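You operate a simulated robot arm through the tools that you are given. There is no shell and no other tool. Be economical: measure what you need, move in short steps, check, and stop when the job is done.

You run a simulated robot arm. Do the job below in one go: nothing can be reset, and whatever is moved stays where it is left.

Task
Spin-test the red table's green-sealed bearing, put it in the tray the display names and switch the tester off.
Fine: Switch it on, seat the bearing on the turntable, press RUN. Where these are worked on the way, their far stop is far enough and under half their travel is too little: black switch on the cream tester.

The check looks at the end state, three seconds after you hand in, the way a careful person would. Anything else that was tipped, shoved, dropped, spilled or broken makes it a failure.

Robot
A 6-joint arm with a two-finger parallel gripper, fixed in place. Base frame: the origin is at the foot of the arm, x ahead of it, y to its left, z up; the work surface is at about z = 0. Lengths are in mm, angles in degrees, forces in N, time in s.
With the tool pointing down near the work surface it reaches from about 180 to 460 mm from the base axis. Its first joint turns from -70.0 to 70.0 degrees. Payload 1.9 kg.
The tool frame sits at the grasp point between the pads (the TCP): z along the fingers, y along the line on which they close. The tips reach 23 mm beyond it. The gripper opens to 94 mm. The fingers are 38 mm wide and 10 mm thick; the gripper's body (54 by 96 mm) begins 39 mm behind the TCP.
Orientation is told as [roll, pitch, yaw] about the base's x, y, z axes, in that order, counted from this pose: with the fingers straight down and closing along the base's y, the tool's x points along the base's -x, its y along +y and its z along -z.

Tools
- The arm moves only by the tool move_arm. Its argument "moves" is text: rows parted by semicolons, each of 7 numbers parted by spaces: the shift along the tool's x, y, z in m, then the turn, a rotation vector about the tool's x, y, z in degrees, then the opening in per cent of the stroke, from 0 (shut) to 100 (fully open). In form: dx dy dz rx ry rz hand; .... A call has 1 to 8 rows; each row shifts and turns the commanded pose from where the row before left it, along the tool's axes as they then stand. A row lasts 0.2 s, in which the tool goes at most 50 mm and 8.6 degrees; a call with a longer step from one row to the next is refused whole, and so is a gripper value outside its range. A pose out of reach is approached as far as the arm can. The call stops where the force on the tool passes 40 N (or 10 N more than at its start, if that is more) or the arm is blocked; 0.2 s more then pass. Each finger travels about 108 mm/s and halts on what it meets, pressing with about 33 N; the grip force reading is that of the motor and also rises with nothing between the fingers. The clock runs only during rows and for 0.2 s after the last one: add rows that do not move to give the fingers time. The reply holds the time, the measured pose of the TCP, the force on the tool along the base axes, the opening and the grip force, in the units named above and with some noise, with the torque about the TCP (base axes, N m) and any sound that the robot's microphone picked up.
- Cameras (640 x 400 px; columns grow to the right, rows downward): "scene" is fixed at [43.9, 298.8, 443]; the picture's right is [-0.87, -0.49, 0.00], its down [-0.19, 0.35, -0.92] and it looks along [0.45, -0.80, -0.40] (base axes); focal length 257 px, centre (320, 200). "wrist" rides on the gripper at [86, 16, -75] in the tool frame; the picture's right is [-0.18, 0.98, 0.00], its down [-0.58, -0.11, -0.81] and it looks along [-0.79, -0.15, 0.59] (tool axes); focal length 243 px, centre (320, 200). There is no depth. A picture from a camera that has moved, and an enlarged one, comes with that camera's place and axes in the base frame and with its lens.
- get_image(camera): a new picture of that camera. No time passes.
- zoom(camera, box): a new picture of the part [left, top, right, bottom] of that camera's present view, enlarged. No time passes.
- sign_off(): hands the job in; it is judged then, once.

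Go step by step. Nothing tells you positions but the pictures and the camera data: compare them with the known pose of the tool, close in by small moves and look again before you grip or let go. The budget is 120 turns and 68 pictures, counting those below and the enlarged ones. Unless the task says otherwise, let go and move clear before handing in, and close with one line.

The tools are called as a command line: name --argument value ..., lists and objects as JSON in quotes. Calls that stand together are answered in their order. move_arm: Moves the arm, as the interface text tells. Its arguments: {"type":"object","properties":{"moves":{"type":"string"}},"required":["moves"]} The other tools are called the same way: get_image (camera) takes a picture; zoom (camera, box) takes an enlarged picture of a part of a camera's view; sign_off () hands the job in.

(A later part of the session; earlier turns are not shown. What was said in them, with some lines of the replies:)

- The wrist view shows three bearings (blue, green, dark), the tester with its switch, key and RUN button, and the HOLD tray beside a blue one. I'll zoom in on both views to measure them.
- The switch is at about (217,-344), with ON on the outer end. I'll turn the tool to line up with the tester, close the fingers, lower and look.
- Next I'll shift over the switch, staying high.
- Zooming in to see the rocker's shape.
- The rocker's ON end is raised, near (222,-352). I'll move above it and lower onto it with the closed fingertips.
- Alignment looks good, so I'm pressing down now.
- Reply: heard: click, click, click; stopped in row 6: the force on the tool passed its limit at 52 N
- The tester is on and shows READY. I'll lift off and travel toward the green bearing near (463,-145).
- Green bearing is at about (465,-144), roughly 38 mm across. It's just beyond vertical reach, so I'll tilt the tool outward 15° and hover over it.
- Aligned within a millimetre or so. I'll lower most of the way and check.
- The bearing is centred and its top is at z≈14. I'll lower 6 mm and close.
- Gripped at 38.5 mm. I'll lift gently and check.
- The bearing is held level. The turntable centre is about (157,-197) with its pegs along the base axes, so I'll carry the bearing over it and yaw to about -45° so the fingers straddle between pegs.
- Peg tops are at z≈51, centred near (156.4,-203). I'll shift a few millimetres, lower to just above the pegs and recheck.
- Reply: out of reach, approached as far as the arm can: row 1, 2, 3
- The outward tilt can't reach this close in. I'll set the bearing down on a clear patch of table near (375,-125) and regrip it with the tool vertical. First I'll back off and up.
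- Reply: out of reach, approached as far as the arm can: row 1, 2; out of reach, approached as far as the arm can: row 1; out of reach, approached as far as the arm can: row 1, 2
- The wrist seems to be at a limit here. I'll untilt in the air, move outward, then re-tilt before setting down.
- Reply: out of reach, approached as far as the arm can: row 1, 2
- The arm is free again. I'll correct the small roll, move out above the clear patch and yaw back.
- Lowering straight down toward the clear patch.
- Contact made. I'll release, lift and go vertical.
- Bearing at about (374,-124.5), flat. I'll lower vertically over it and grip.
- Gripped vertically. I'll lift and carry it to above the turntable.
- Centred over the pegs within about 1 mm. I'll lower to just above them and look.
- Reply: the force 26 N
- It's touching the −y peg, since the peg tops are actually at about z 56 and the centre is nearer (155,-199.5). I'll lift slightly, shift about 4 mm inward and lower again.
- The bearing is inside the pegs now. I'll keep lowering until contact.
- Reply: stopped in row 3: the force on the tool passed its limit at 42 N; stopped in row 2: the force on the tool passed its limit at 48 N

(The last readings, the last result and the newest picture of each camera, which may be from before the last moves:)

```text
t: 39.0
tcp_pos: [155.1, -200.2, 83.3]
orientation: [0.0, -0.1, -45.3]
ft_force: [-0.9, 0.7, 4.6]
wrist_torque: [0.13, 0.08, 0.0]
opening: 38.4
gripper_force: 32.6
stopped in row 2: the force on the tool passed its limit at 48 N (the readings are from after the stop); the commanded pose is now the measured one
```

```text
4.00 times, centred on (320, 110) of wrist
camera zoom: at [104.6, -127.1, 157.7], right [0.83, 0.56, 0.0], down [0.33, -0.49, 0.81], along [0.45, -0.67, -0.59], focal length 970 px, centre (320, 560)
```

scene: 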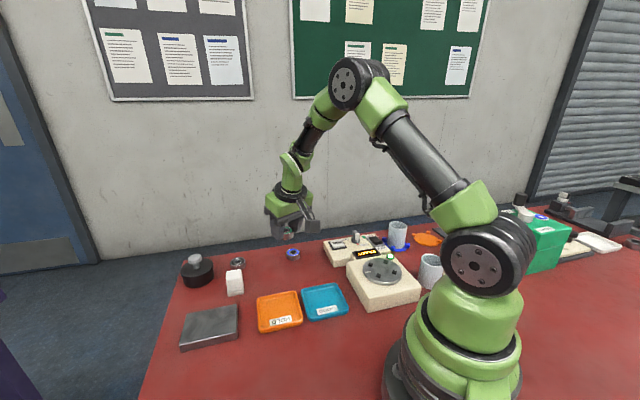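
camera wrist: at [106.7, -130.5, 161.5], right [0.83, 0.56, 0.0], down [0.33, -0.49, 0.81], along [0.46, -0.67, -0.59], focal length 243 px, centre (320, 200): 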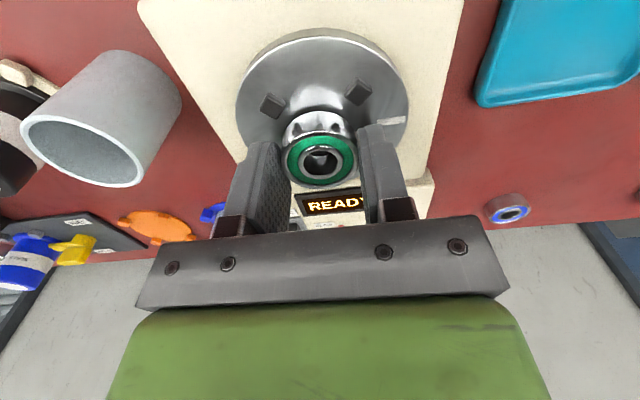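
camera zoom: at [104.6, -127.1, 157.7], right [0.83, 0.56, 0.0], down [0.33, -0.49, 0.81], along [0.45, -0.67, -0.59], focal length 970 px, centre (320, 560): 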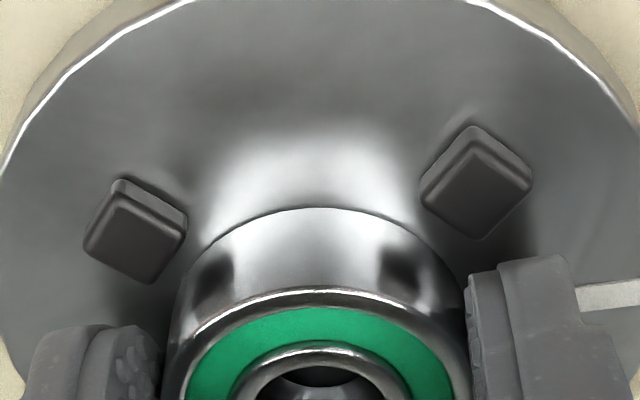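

It sits on the plate between the pegs. I'll nudge it about 1.5 mm to centre it, touch down again and release.

move_arm --moves "0 0 -0.001 0 0 0 25;0.0003 0.0015 0 0 0 0 25;0 0 0.001 0 0 0 25;0 0 0 0 0 0 25"

move_arm --moves "0 0 0 0 0 0 45;0 0 0 0 0 0 62;0 0 0 0 0 0 62;0 0 -0.02 0 0 0 62;0 0 -0.04 0 0 0 62;0 0 -0.02 0 0 0 62;0 0 0 0 0 0 62"

get_image --camera "wrist"

zoom --camera "scene" --box '[340, 230, 420, 280]'

```text
t: 40.0
tcp_pos: [156.8, -197.7, 82.9]
orientation: [0.0, -0.1, -45.4]
ft_force: [0.2, 6.6, 39.0]
wrist_torque: [0.88, 0.31, -0.02]
opening: 38.4
gripper_force: 33.4
```

```text
t: 40.4
tcp_pos: [155.8, -198.0, 83.5]
orientation: [0.0, -0.1, -45.4]
ft_force: [-0.6, -0.5, -0.1]
wrist_torque: [0.02, 0.02, -0.02]
opening: 58.4
gripper_force: 0.1
stopped in row 2: the force on the tool passed its limit at 54 N (the readings are from after the stop); the commanded pose is now the measured one
```

```text
26 pictures are left
camera wrist: at [105.3, -125.5, 157.6], right [0.83, 0.56, 0.0], down [0.33, -0.49, 0.81], along [0.45, -0.67, -0.59], focal length 243 px, centre (320, 200)
```

wrist: 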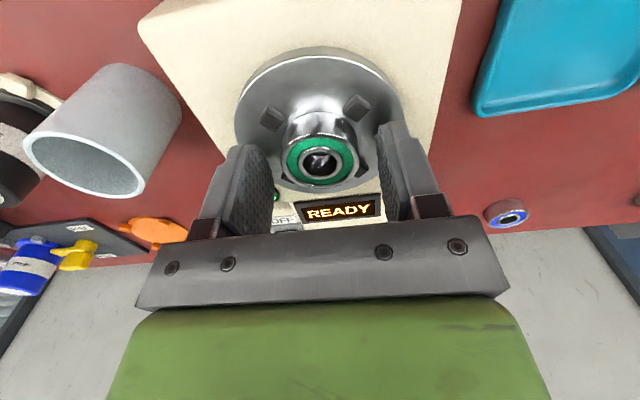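

```text
8.00 times, centred on (380, 255) of scene
camera zoom: at [43.9, 298.7, 443.0], right [-0.87, -0.49, 0.0], down [-0.19, 0.35, -0.92], along [0.45, -0.8, -0.4], focal length 2059 px, centre (-160, -240)
```

zoom: 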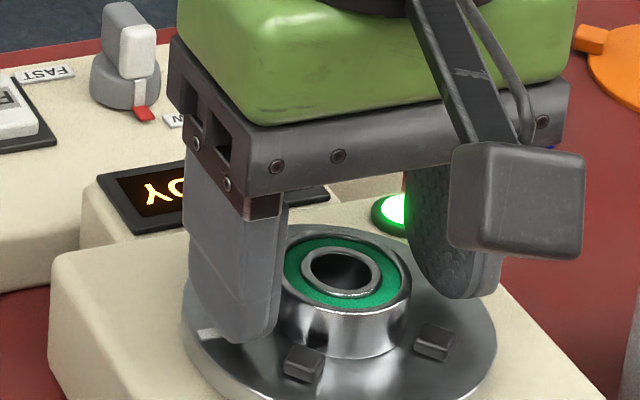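

Released. I'll lift straight up and check the seating.

move_arm --moves "0 0 -0.01 0 0 0 62;0 0 -0.03 0 0 0 62;0 0 -0.04 0 0 0 62;0 0 0 0 0 0 62"

zoom --camera "wrist" --box '[220, 0, 420, 125]'

zoom --camera "scene" --box '[340, 235, 420, 285]'

```text
t: 41.4
tcp_pos: [155.1, -196.7, 163.7]
orientation: [0.1, -0.1, -45.5]
ft_force: [-0.3, 0.3, -0.4]
wrist_torque: [0.0, 0.02, 0.0]
opening: 58.4
gripper_force: 0.1
```

```text
3.20 times, centred on (320, 62) of wrist
camera zoom: at [105.6, -125.9, 238.4], right [0.83, 0.56, 0.0], down [0.33, -0.49, 0.81], along [0.45, -0.67, -0.59], focal length 776 px, centre (320, 640)
```

zoom: 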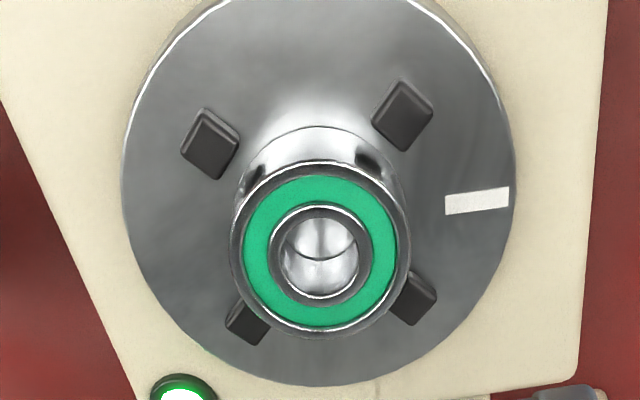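

```text
8.00 times, centred on (380, 260) of scene
camera zoom: at [43.9, 298.8, 443.0], right [-0.87, -0.49, 0.0], down [-0.19, 0.35, -0.92], along [0.45, -0.8, -0.4], focal length 2059 px, centre (-160, -280)
```

zoom: 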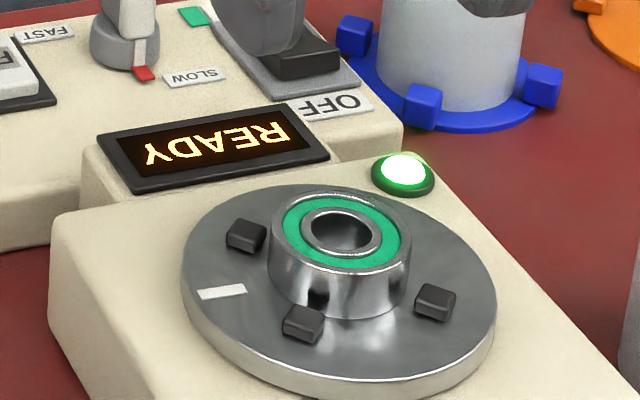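

The bearing is seated and centred, and the display still says READY. Next I'll close the fingers and move toward RUN near (302,-277).

move_arm --moves "-0.036 0.012 0 0 0 0 30;-0.036 0.012 0.01 0 0 0 0;-0.036 0.012 0.01 0 0 0 0;-0.036 0.012 0.01 0 0 0 0;0 0 0 0 0 0 0"

zoom --camera "wrist" --box '[220, 20, 420, 145]'

```text
t: 42.6
tcp_pos: [291.1, -268.7, 130.9]
orientation: [-0.1, -0.1, -45.3]
ft_force: [0.2, -0.8, 0.0]
wrist_torque: [-0.04, -0.01, 0.02]
opening: 0.1
gripper_force: 32.8
```

```text
3.20 times, centred on (320, 82) of wrist
camera zoom: at [240.2, -196.0, 205.2], right [0.83, 0.56, 0.0], down [0.33, -0.49, 0.81], along [0.45, -0.67, -0.59], focal length 776 px, centre (320, 576)
```

zoom: 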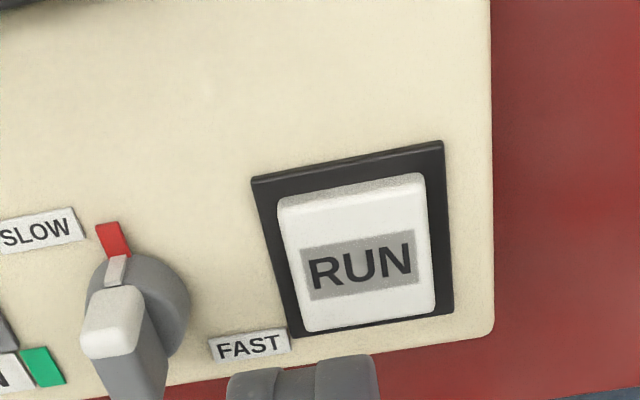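

RUN is at about (303.5,-275). I'll move over it, lower and press.

move_arm --moves "-0.0145 0.0045 0.02 0 0 0 0;0 0 0.03 0 0 0 0;0 0 0 0 0 0 0;0 0 0.005 0 0 0 0;0 0 0.004 0 0 0 0;0 0 0.003 0 0 0 0;0 0 0.003 0 0 0 0;0 0 0 0 0 0 0"

zoom --camera "scene" --box '[310, 210, 430, 285]'

```text
t: 44.4
tcp_pos: [304.1, -275.3, 67.6]
orientation: [0.0, -0.2, -45.4]
ft_force: [0.5, -0.2, -0.5]
wrist_torque: [0.02, -0.05, 0.0]
opening: 0.2
gripper_force: 32.8
```

```text
5.33 times, centred on (370, 248) of scene
camera zoom: at [43.9, 298.8, 443.0], right [-0.87, -0.49, 0.0], down [-0.19, 0.35, -0.92], along [0.45, -0.8, -0.4], focal length 1372 px, centre (53, -53)
```

zoom: 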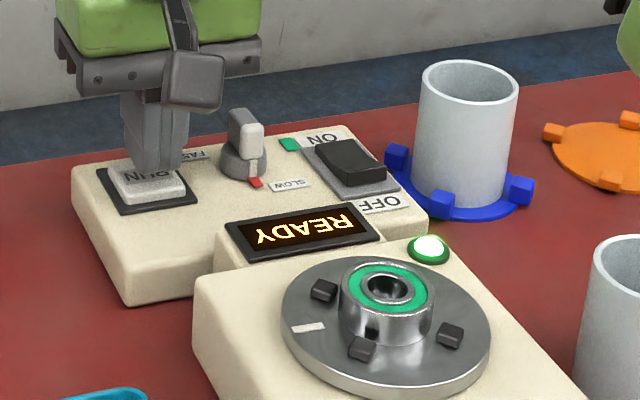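

move_arm --moves "0 0 0.002 0 0 0 0;0 0 0.002 0 0 0 0;0 0 0.002 0 0 0 0;0 0 0.002 0 0 0 0;0 0 0.002 0 0 0 0;0 0 0.002 0 0 0 0"

zoom --camera "scene" --box '[310, 210, 430, 285]'

```text
t: 45.8
tcp_pos: [305.4, -273.5, 55.3]
orientation: [-0.1, -0.2, -45.4]
ft_force: [-0.9, 0.4, 2.0]
wrist_torque: [0.04, 0.02, 0.01]
opening: 0.2
gripper_force: 33.1
```

```text
5.33 times, centred on (370, 248) of scene
camera zoom: at [43.9, 298.8, 443.0], right [-0.87, -0.49, 0.0], down [-0.19, 0.35, -0.92], along [0.45, -0.8, -0.4], focal length 1372 px, centre (53, -53)
```

zoom: 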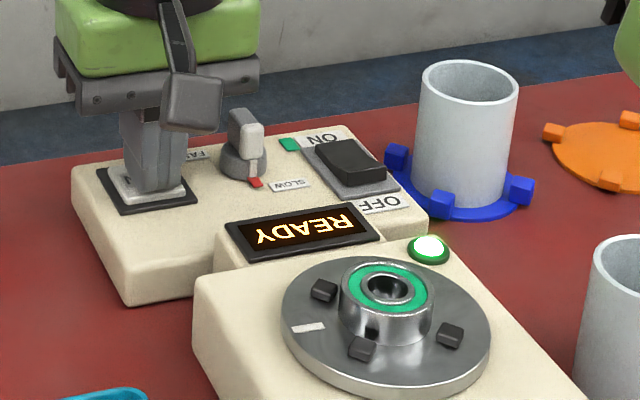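

Contact is starting, so I'll keep pressing.

move_arm --moves "0 0 0.0015 0 0 0 0;0 0 0.0015 0 0 0 0;0 0 0.0015 0 0 0 0;0 0 0.0015 0 0 0 0;0 0 0 0 0 0 0"

zoom --camera "scene" --box '[310, 210, 430, 285]'

```text
t: 47.0
tcp_pos: [305.1, -274.1, 51.2]
orientation: [0.0, -0.3, -45.4]
ft_force: [3.1, -3.9, 16.2]
wrist_torque: [-0.08, -0.05, -0.03]
opening: 0.1
gripper_force: 33.1
heard: click
```

```text
5.33 times, centred on (370, 248) of scene
camera zoom: at [43.9, 298.8, 443.0], right [-0.87, -0.49, 0.0], down [-0.19, 0.35, -0.92], along [0.45, -0.8, -0.4], focal length 1372 px, centre (53, -53)
```

zoom: 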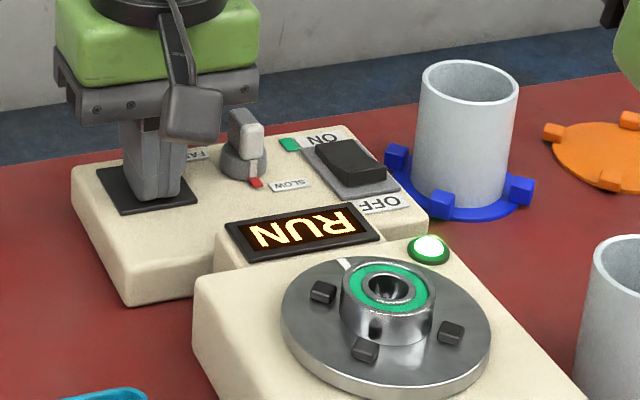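

RUN is showing and the plate is turning. I'll lift off and wait for the result.

move_arm --moves "0 0 -0.03 0 0 0 0;0 0 -0.04 0 0 0 0;0 0 0 0 0 0 0;0 0 0 0 0 0 0;0 0 0 0 0 0 0;0 0 0 0 0 0 0;0 0 0 0 0 0 0;0 0 0 0 0 0 0"

move_arm --moves "0 0 0 0 0 0 0;0 0 0 0 0 0 0;0 0 0 0 0 0 0;0 0 0 0 0 0 0;0 0 0 0 0 0 0;0 0 0 0 0 0 0;0 0 0 0 0 0 0;0 0 0 0 0 0 0"

zoom --camera "scene" --box '[310, 210, 430, 285]'

```text
t: 48.8
tcp_pos: [305.7, -273.5, 120.4]
orientation: [0.0, 0.0, -45.3]
ft_force: [0.1, 0.8, -0.2]
wrist_torque: [0.04, 0.01, -0.03]
opening: 0.0
gripper_force: 33.1
```

```text
t: 50.6
tcp_pos: [304.6, -275.1, 120.4]
orientation: [0.0, 0.0, -45.4]
ft_force: [-0.7, -0.6, 0.3]
wrist_torque: [0.01, 0.01, -0.01]
opening: 0.0
gripper_force: 33.3
```

```text
5.33 times, centred on (370, 248) of scene
camera zoom: at [43.9, 298.8, 443.0], right [-0.87, -0.49, 0.0], down [-0.19, 0.35, -0.92], along [0.45, -0.8, -0.4], focal length 1372 px, centre (53, -53)
```

zoom: 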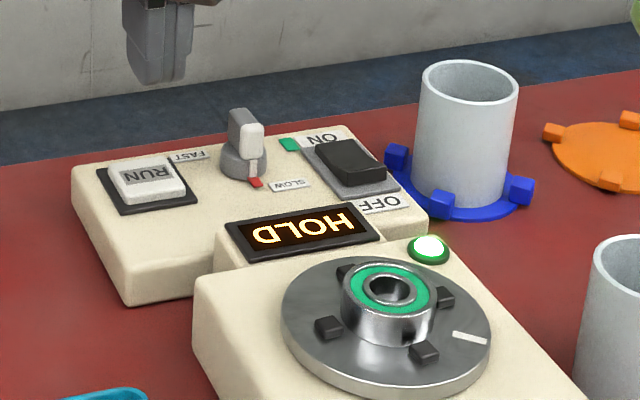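

HOLD is displayed. I'll go back above the turntable, opening the gripper, to see where the pegs stopped.

move_arm --moves "0.0397 -0.0132 -0.011 0 0 0 0;0.0397 -0.0132 -0.011 0 0 0 0;0.0397 -0.0132 -0.011 0 0 0 30;0.0397 -0.0132 -0.011 0 0 0 62;0 0 0 0 0 0 62;0 0 0 0 0 0 62"

zoom --camera "wrist" --box '[220, 0, 420, 125]'

```text
t: 52.0
tcp_pos: [156.6, -198.4, 163.7]
orientation: [0.0, -0.2, -45.4]
ft_force: [-0.5, -0.5, -0.4]
wrist_torque: [0.01, 0.0, -0.01]
opening: 58.2
gripper_force: 0.1
```

```text
3.20 times, centred on (320, 62) of wrist
camera zoom: at [106.1, -125.6, 238.2], right [0.83, 0.56, 0.0], down [0.33, -0.49, 0.81], along [0.45, -0.67, -0.59], focal length 776 px, centre (320, 640)
```

zoom: 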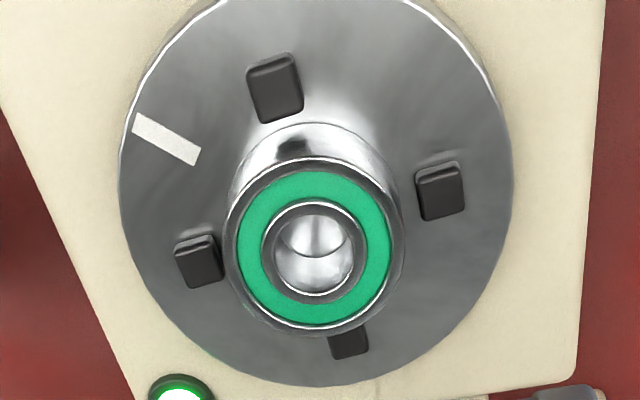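

Still at rest: bearing at (154.8,-199.3) in the ring of pegs. The fingertips will clear the low pegs by about 4 mm, so I'll lower to the same grip height and close.

move_arm --moves "-0.0007 -0.001 0.03 0 0 0 62;0 0 0.03 0 0 0 62;0 0 0.0195 0 0 0 62;0 0 0 0 0 0 62;0 0 0 0 0 0 45;0 0 0 0 0 0 30;0 0 0 0 0 0 25;0 0 0 0 0 0 25"

get_image --camera "wrist"

```text
t: 53.8
tcp_pos: [157.6, -198.2, 85.1]
orientation: [0.0, 0.0, -45.4]
ft_force: [0.0, 0.1, -0.1]
wrist_torque: [-0.04, 0.01, -0.04]
opening: 38.6
gripper_force: 33.2
```

```text
16 pictures are left
camera wrist: at [106.4, -126.5, 159.4], right [0.83, 0.56, 0.0], down [0.33, -0.49, 0.81], along [0.45, -0.67, -0.59], focal length 243 px, centre (320, 200)
```

wrist: 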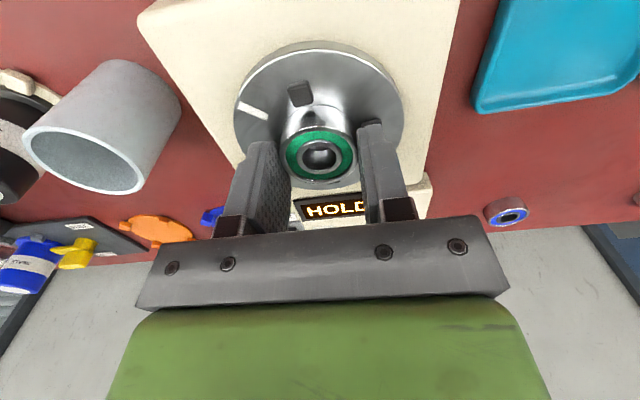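

Held. I'll lift and carry it to above the HOLD tray, centred near (316,-20).

move_arm --moves "0 0 -0.01 0 0 0 25;0 0 -0.03 0 0 0 25;0 0 -0.03 0 0 0 25;0.0025 0.04 0 0 0 0 25;0.0025 0.04 0 0 0 0 25;0.0025 0.04 0 0 0 0 25;0.0025 0.04 0 0 0 0 25;0.0025 0.04 0 0 0 0 25"

move_arm --moves "0.0023 0.039 0 0 0 0 25;0 0 0.03 0 0 0 25;0 0 0 0 0 0 25"

get_image --camera "wrist"

zoom --camera "scene" --box '[210, 230, 370, 330]'

```text
t: 55.6
tcp_pos: [291.3, -47.2, 153.8]
orientation: [-0.2, -0.1, -45.5]
ft_force: [0.3, -0.5, -0.4]
wrist_torque: [-0.01, -0.01, -0.02]
opening: 38.6
gripper_force: 32.8
```

```text
t: 56.4
tcp_pos: [315.9, -19.7, 124.1]
orientation: [0.1, -0.1, -45.4]
ft_force: [0.8, -0.3, -1.7]
wrist_torque: [0.0, 0.01, -0.03]
opening: 38.3
gripper_force: 33.2
```

```text
15 pictures are left
camera wrist: at [264.9, 52.3, 199.2], right [0.83, 0.56, 0.0], down [0.33, -0.49, 0.81], along [0.45, -0.67, -0.59], focal length 243 px, centre (320, 200)
```

wrist: 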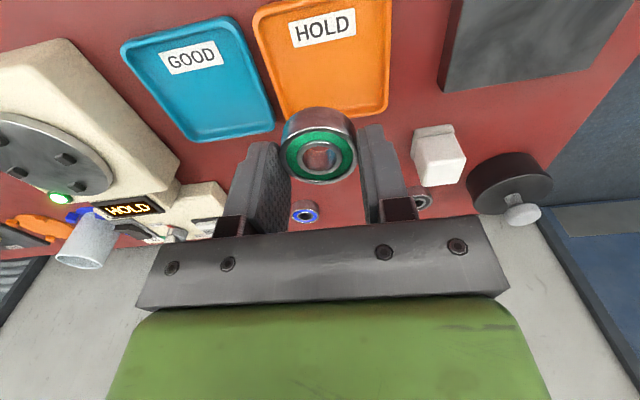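

```text
4.00 times, centred on (290, 280) of scene
camera zoom: at [43.9, 298.8, 443.0], right [-0.87, -0.49, 0.0], down [-0.19, 0.35, -0.92], along [0.45, -0.8, -0.4], focal length 1029 px, centre (440, -120)
```

zoom: 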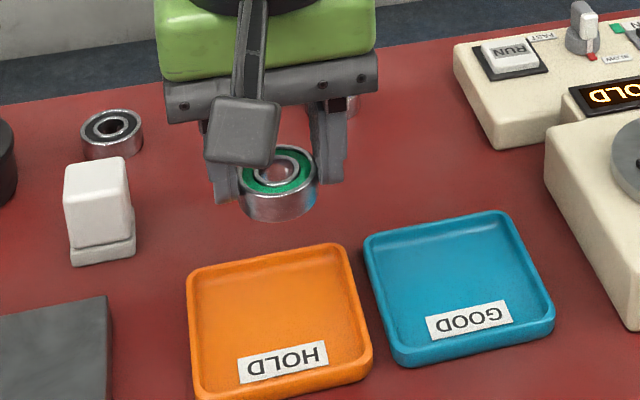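

The tray centre is about 6 mm to the right and 4 mm outward. I'll shift and lower into it.

move_arm --moves "-0.005 0.006 0 0 0 0 25;0 0 0.035 0 0 0 25;0 0 0.03 0 0 0 25;0 0 0.018 0 0 0 25;0 0 0 0 0 0 25"

zoom --camera "scene" --box '[230, 250, 330, 340]'

```text
t: 57.6
tcp_pos: [323.8, -21.4, 43.4]
orientation: [0.0, -0.1, -45.4]
ft_force: [-0.9, 0.2, -0.4]
wrist_torque: [-0.02, 0.02, -0.03]
opening: 38.5
gripper_force: 33.3
```

```text
4.44 times, centred on (280, 295) of scene
camera zoom: at [43.9, 298.8, 443.0], right [-0.87, -0.49, 0.0], down [-0.19, 0.35, -0.92], along [0.45, -0.8, -0.4], focal length 1144 px, centre (498, -222)
```

zoom: 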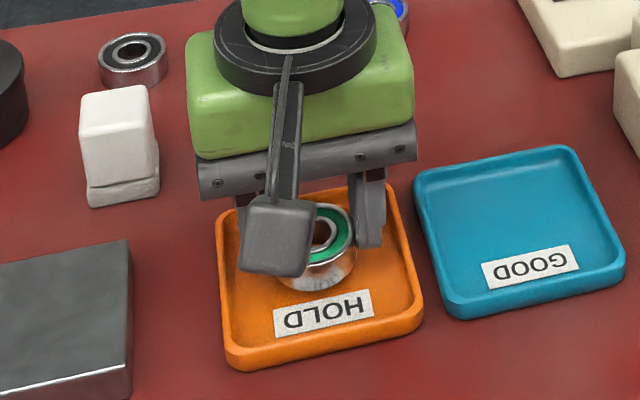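

move_arm --moves "0 0 0.003 0 0 0 25;0 0 0.002 0 0 0 25;0 0 0.0015 0 0 0 25;0 0 0.0015 0 0 0 25;0 0 0 0 0 0 25"

```text
t: 58.8
tcp_pos: [323.2, -21.1, 34.8]
orientation: [0.2, -0.2, -45.3]
ft_force: [-3.5, -1.5, 25.3]
wrist_torque: [0.0, 0.18, 0.02]
opening: 38.3
gripper_force: 32.8
```

On the tray floor. I'll open moderately and lift.

move_arm --moves "0 0 -0.0005 0 0 0 46;0 0 0 0 0 0 50;0 0 0 0 0 0 50;0 0 -0.01 0 0 0 50;0 0 -0.04 0 0 0 50;0 0 -0.045 0 0 0 50;0 0 0 0 0 0 50"

zoom --camera "scene" --box '[230, 230, 370, 340]'

```text
t: 60.4
tcp_pos: [324.3, -19.5, 130.1]
orientation: [-0.1, -0.2, -45.4]
ft_force: [-0.4, -0.2, -0.3]
wrist_torque: [-0.01, -0.03, 0.03]
opening: 47.3
gripper_force: 0.1
```

```text
3.64 times, centred on (300, 285) of scene
camera zoom: at [43.9, 298.8, 443.0], right [-0.87, -0.49, 0.0], down [-0.19, 0.35, -0.92], along [0.45, -0.8, -0.4], focal length 936 px, centre (393, -109)
```

zoom: 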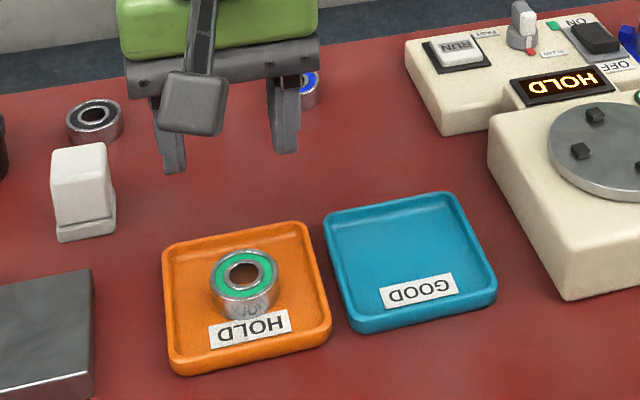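

The bearing rests in the HOLD tray. Now I'll go with closed fingers to the OFF end of the rocker.

move_arm --moves "-0.0156 -0.0384 -0.002 0 0 0 20;-0.0156 -0.0384 -0.002 0 0 0 0;-0.0156 -0.0384 -0.002 0 0 0 0;-0.0156 -0.0384 -0.002 0 0 0 0;-0.0156 -0.0384 -0.002 0 0 0 0;-0.0156 -0.0384 -0.002 0 0 0 0;-0.0156 -0.0384 -0.002 0 0 0 0;-0.0156 -0.0384 -0.002 0 0 0 0"

get_image --camera "wrist"

```text
t: 62.2
tcp_pos: [192.7, -323.1, 145.1]
orientation: [0.0, -0.1, -45.4]
ft_force: [-0.2, -0.4, -0.9]
wrist_torque: [0.0, -0.02, -0.01]
opening: 0.0
gripper_force: 32.8
```

```text
11 pictures are left
camera wrist: at [141.7, -251.2, 219.8], right [0.83, 0.56, 0.0], down [0.33, -0.49, 0.81], along [0.45, -0.67, -0.59], focal length 243 px, centre (320, 200)
```

wrist: 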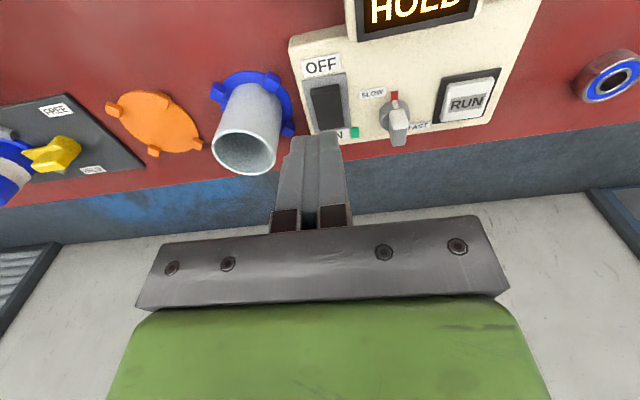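

Moving over the raised OFF end near (203.5,-333) and lowering.

move_arm --moves "-0.015 0 0.02 0 0 0 0;0 0 0.03 0 0 0 0;0 0 0.015 0 0 0 0;0 0 0 0 0 0 0"

zoom --camera "scene" --box '[330, 210, 410, 260]'

```text
t: 63.2
tcp_pos: [201.3, -333.9, 79.6]
orientation: [-0.1, -0.1, -45.5]
ft_force: [-0.3, 0.2, 0.2]
wrist_torque: [-0.01, -0.02, 0.03]
opening: 0.0
gripper_force: 33.0
```

```text
8.00 times, centred on (370, 235) of scene
camera zoom: at [43.9, 298.8, 443.0], right [-0.87, -0.49, 0.0], down [-0.19, 0.35, -0.92], along [0.45, -0.8, -0.4], focal length 2059 px, centre (-80, -80)
```

zoom: 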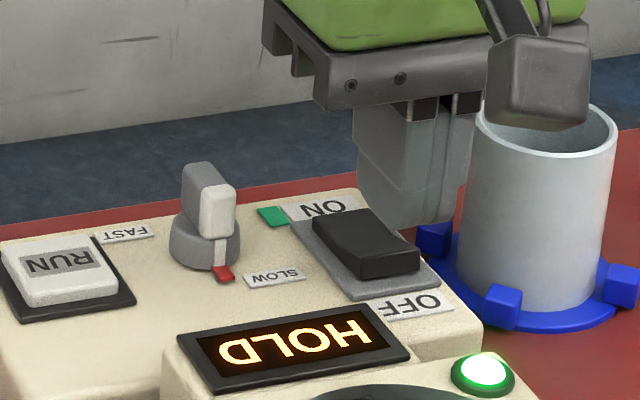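

A bit too far toward the cup side, so I'll shift 4 mm in +y' and press.

move_arm --moves "0.001 0.004 0 0 0 0 0;0 0 0.006 0 0 0 0;0 0 0.005 0 0 0 0;0 0 0.004 0 0 0 0;0 0 0.003 0 0 0 0;0 0 0.002 0 0 0 0;0 0 0.002 0 0 0 0"

zoom --camera "scene" --box '[330, 210, 410, 260]'

```text
t: 64.9
tcp_pos: [204.2, -332.3, 58.4]
orientation: [-0.1, -0.2, -45.5]
ft_force: [-0.9, 0.6, 2.8]
wrist_torque: [0.0, -0.04, 0.0]
opening: 0.0
gripper_force: 33.0
heard: click
stopped in row 7: the force on the tool passed its limit at 45 N (the readings are from after the stop); the commanded pose is now the measured one
```

```text
8.00 times, centred on (370, 235) of scene
camera zoom: at [43.9, 298.8, 443.0], right [-0.87, -0.49, 0.0], down [-0.19, 0.35, -0.92], along [0.45, -0.8, -0.4], focal length 2059 px, centre (-80, -80)
```

zoom: 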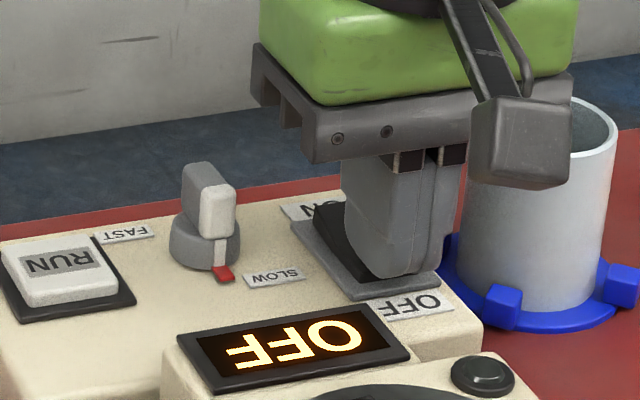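

OFF is displayed. I'll lift clear and take a last look.

move_arm --moves "0 0 -0.02 0 0 0 0;0 0 -0.04 0 0 0 0;0 0 -0.045 0 0 0 0;0 0 -0.03 0 0 0 0;0 0 0 0 0 0 0"

get_image --camera "scene"

zoom --camera "scene" --box '[230, 210, 430, 335]'

```text
t: 66.1
tcp_pos: [205.5, -330.9, 194.2]
orientation: [0.0, -0.3, -45.5]
ft_force: [0.4, 0.5, 1.4]
wrist_torque: [-0.01, 0.0, 0.01]
opening: 0.0
gripper_force: 32.6
```

```text
8 pictures are left
```

scene: 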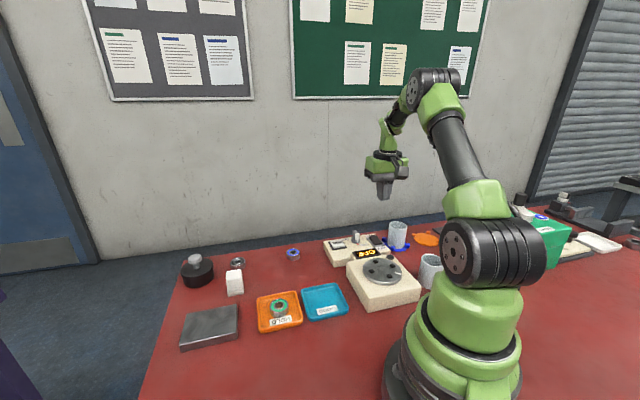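

```text
3.20 times, centred on (330, 272) of scene
camera zoom: at [43.9, 298.8, 443.0], right [-0.87, -0.49, 0.0], down [-0.19, 0.35, -0.92], along [0.45, -0.8, -0.4], focal length 824 px, centre (288, -32)
```

zoom: 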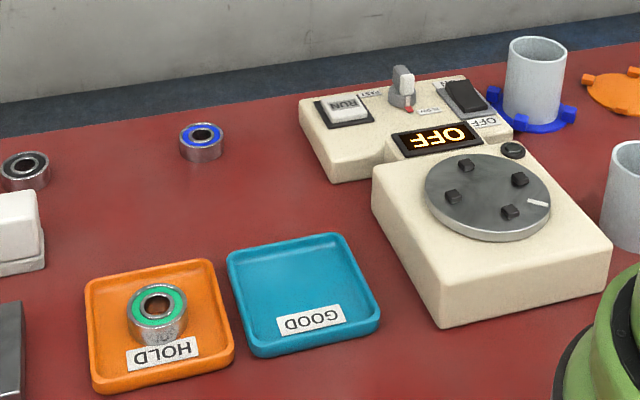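

The green-sealed bearing is in the HOLD tray, the tester is off, nothing else has moved and the arm is clear. Handing in.

sign_off

```text
The job is handed in.
```

I spin-tested the green-sealed bearing: the display read HOLD, so it is in the HOLD tray, and the tester is switched off.
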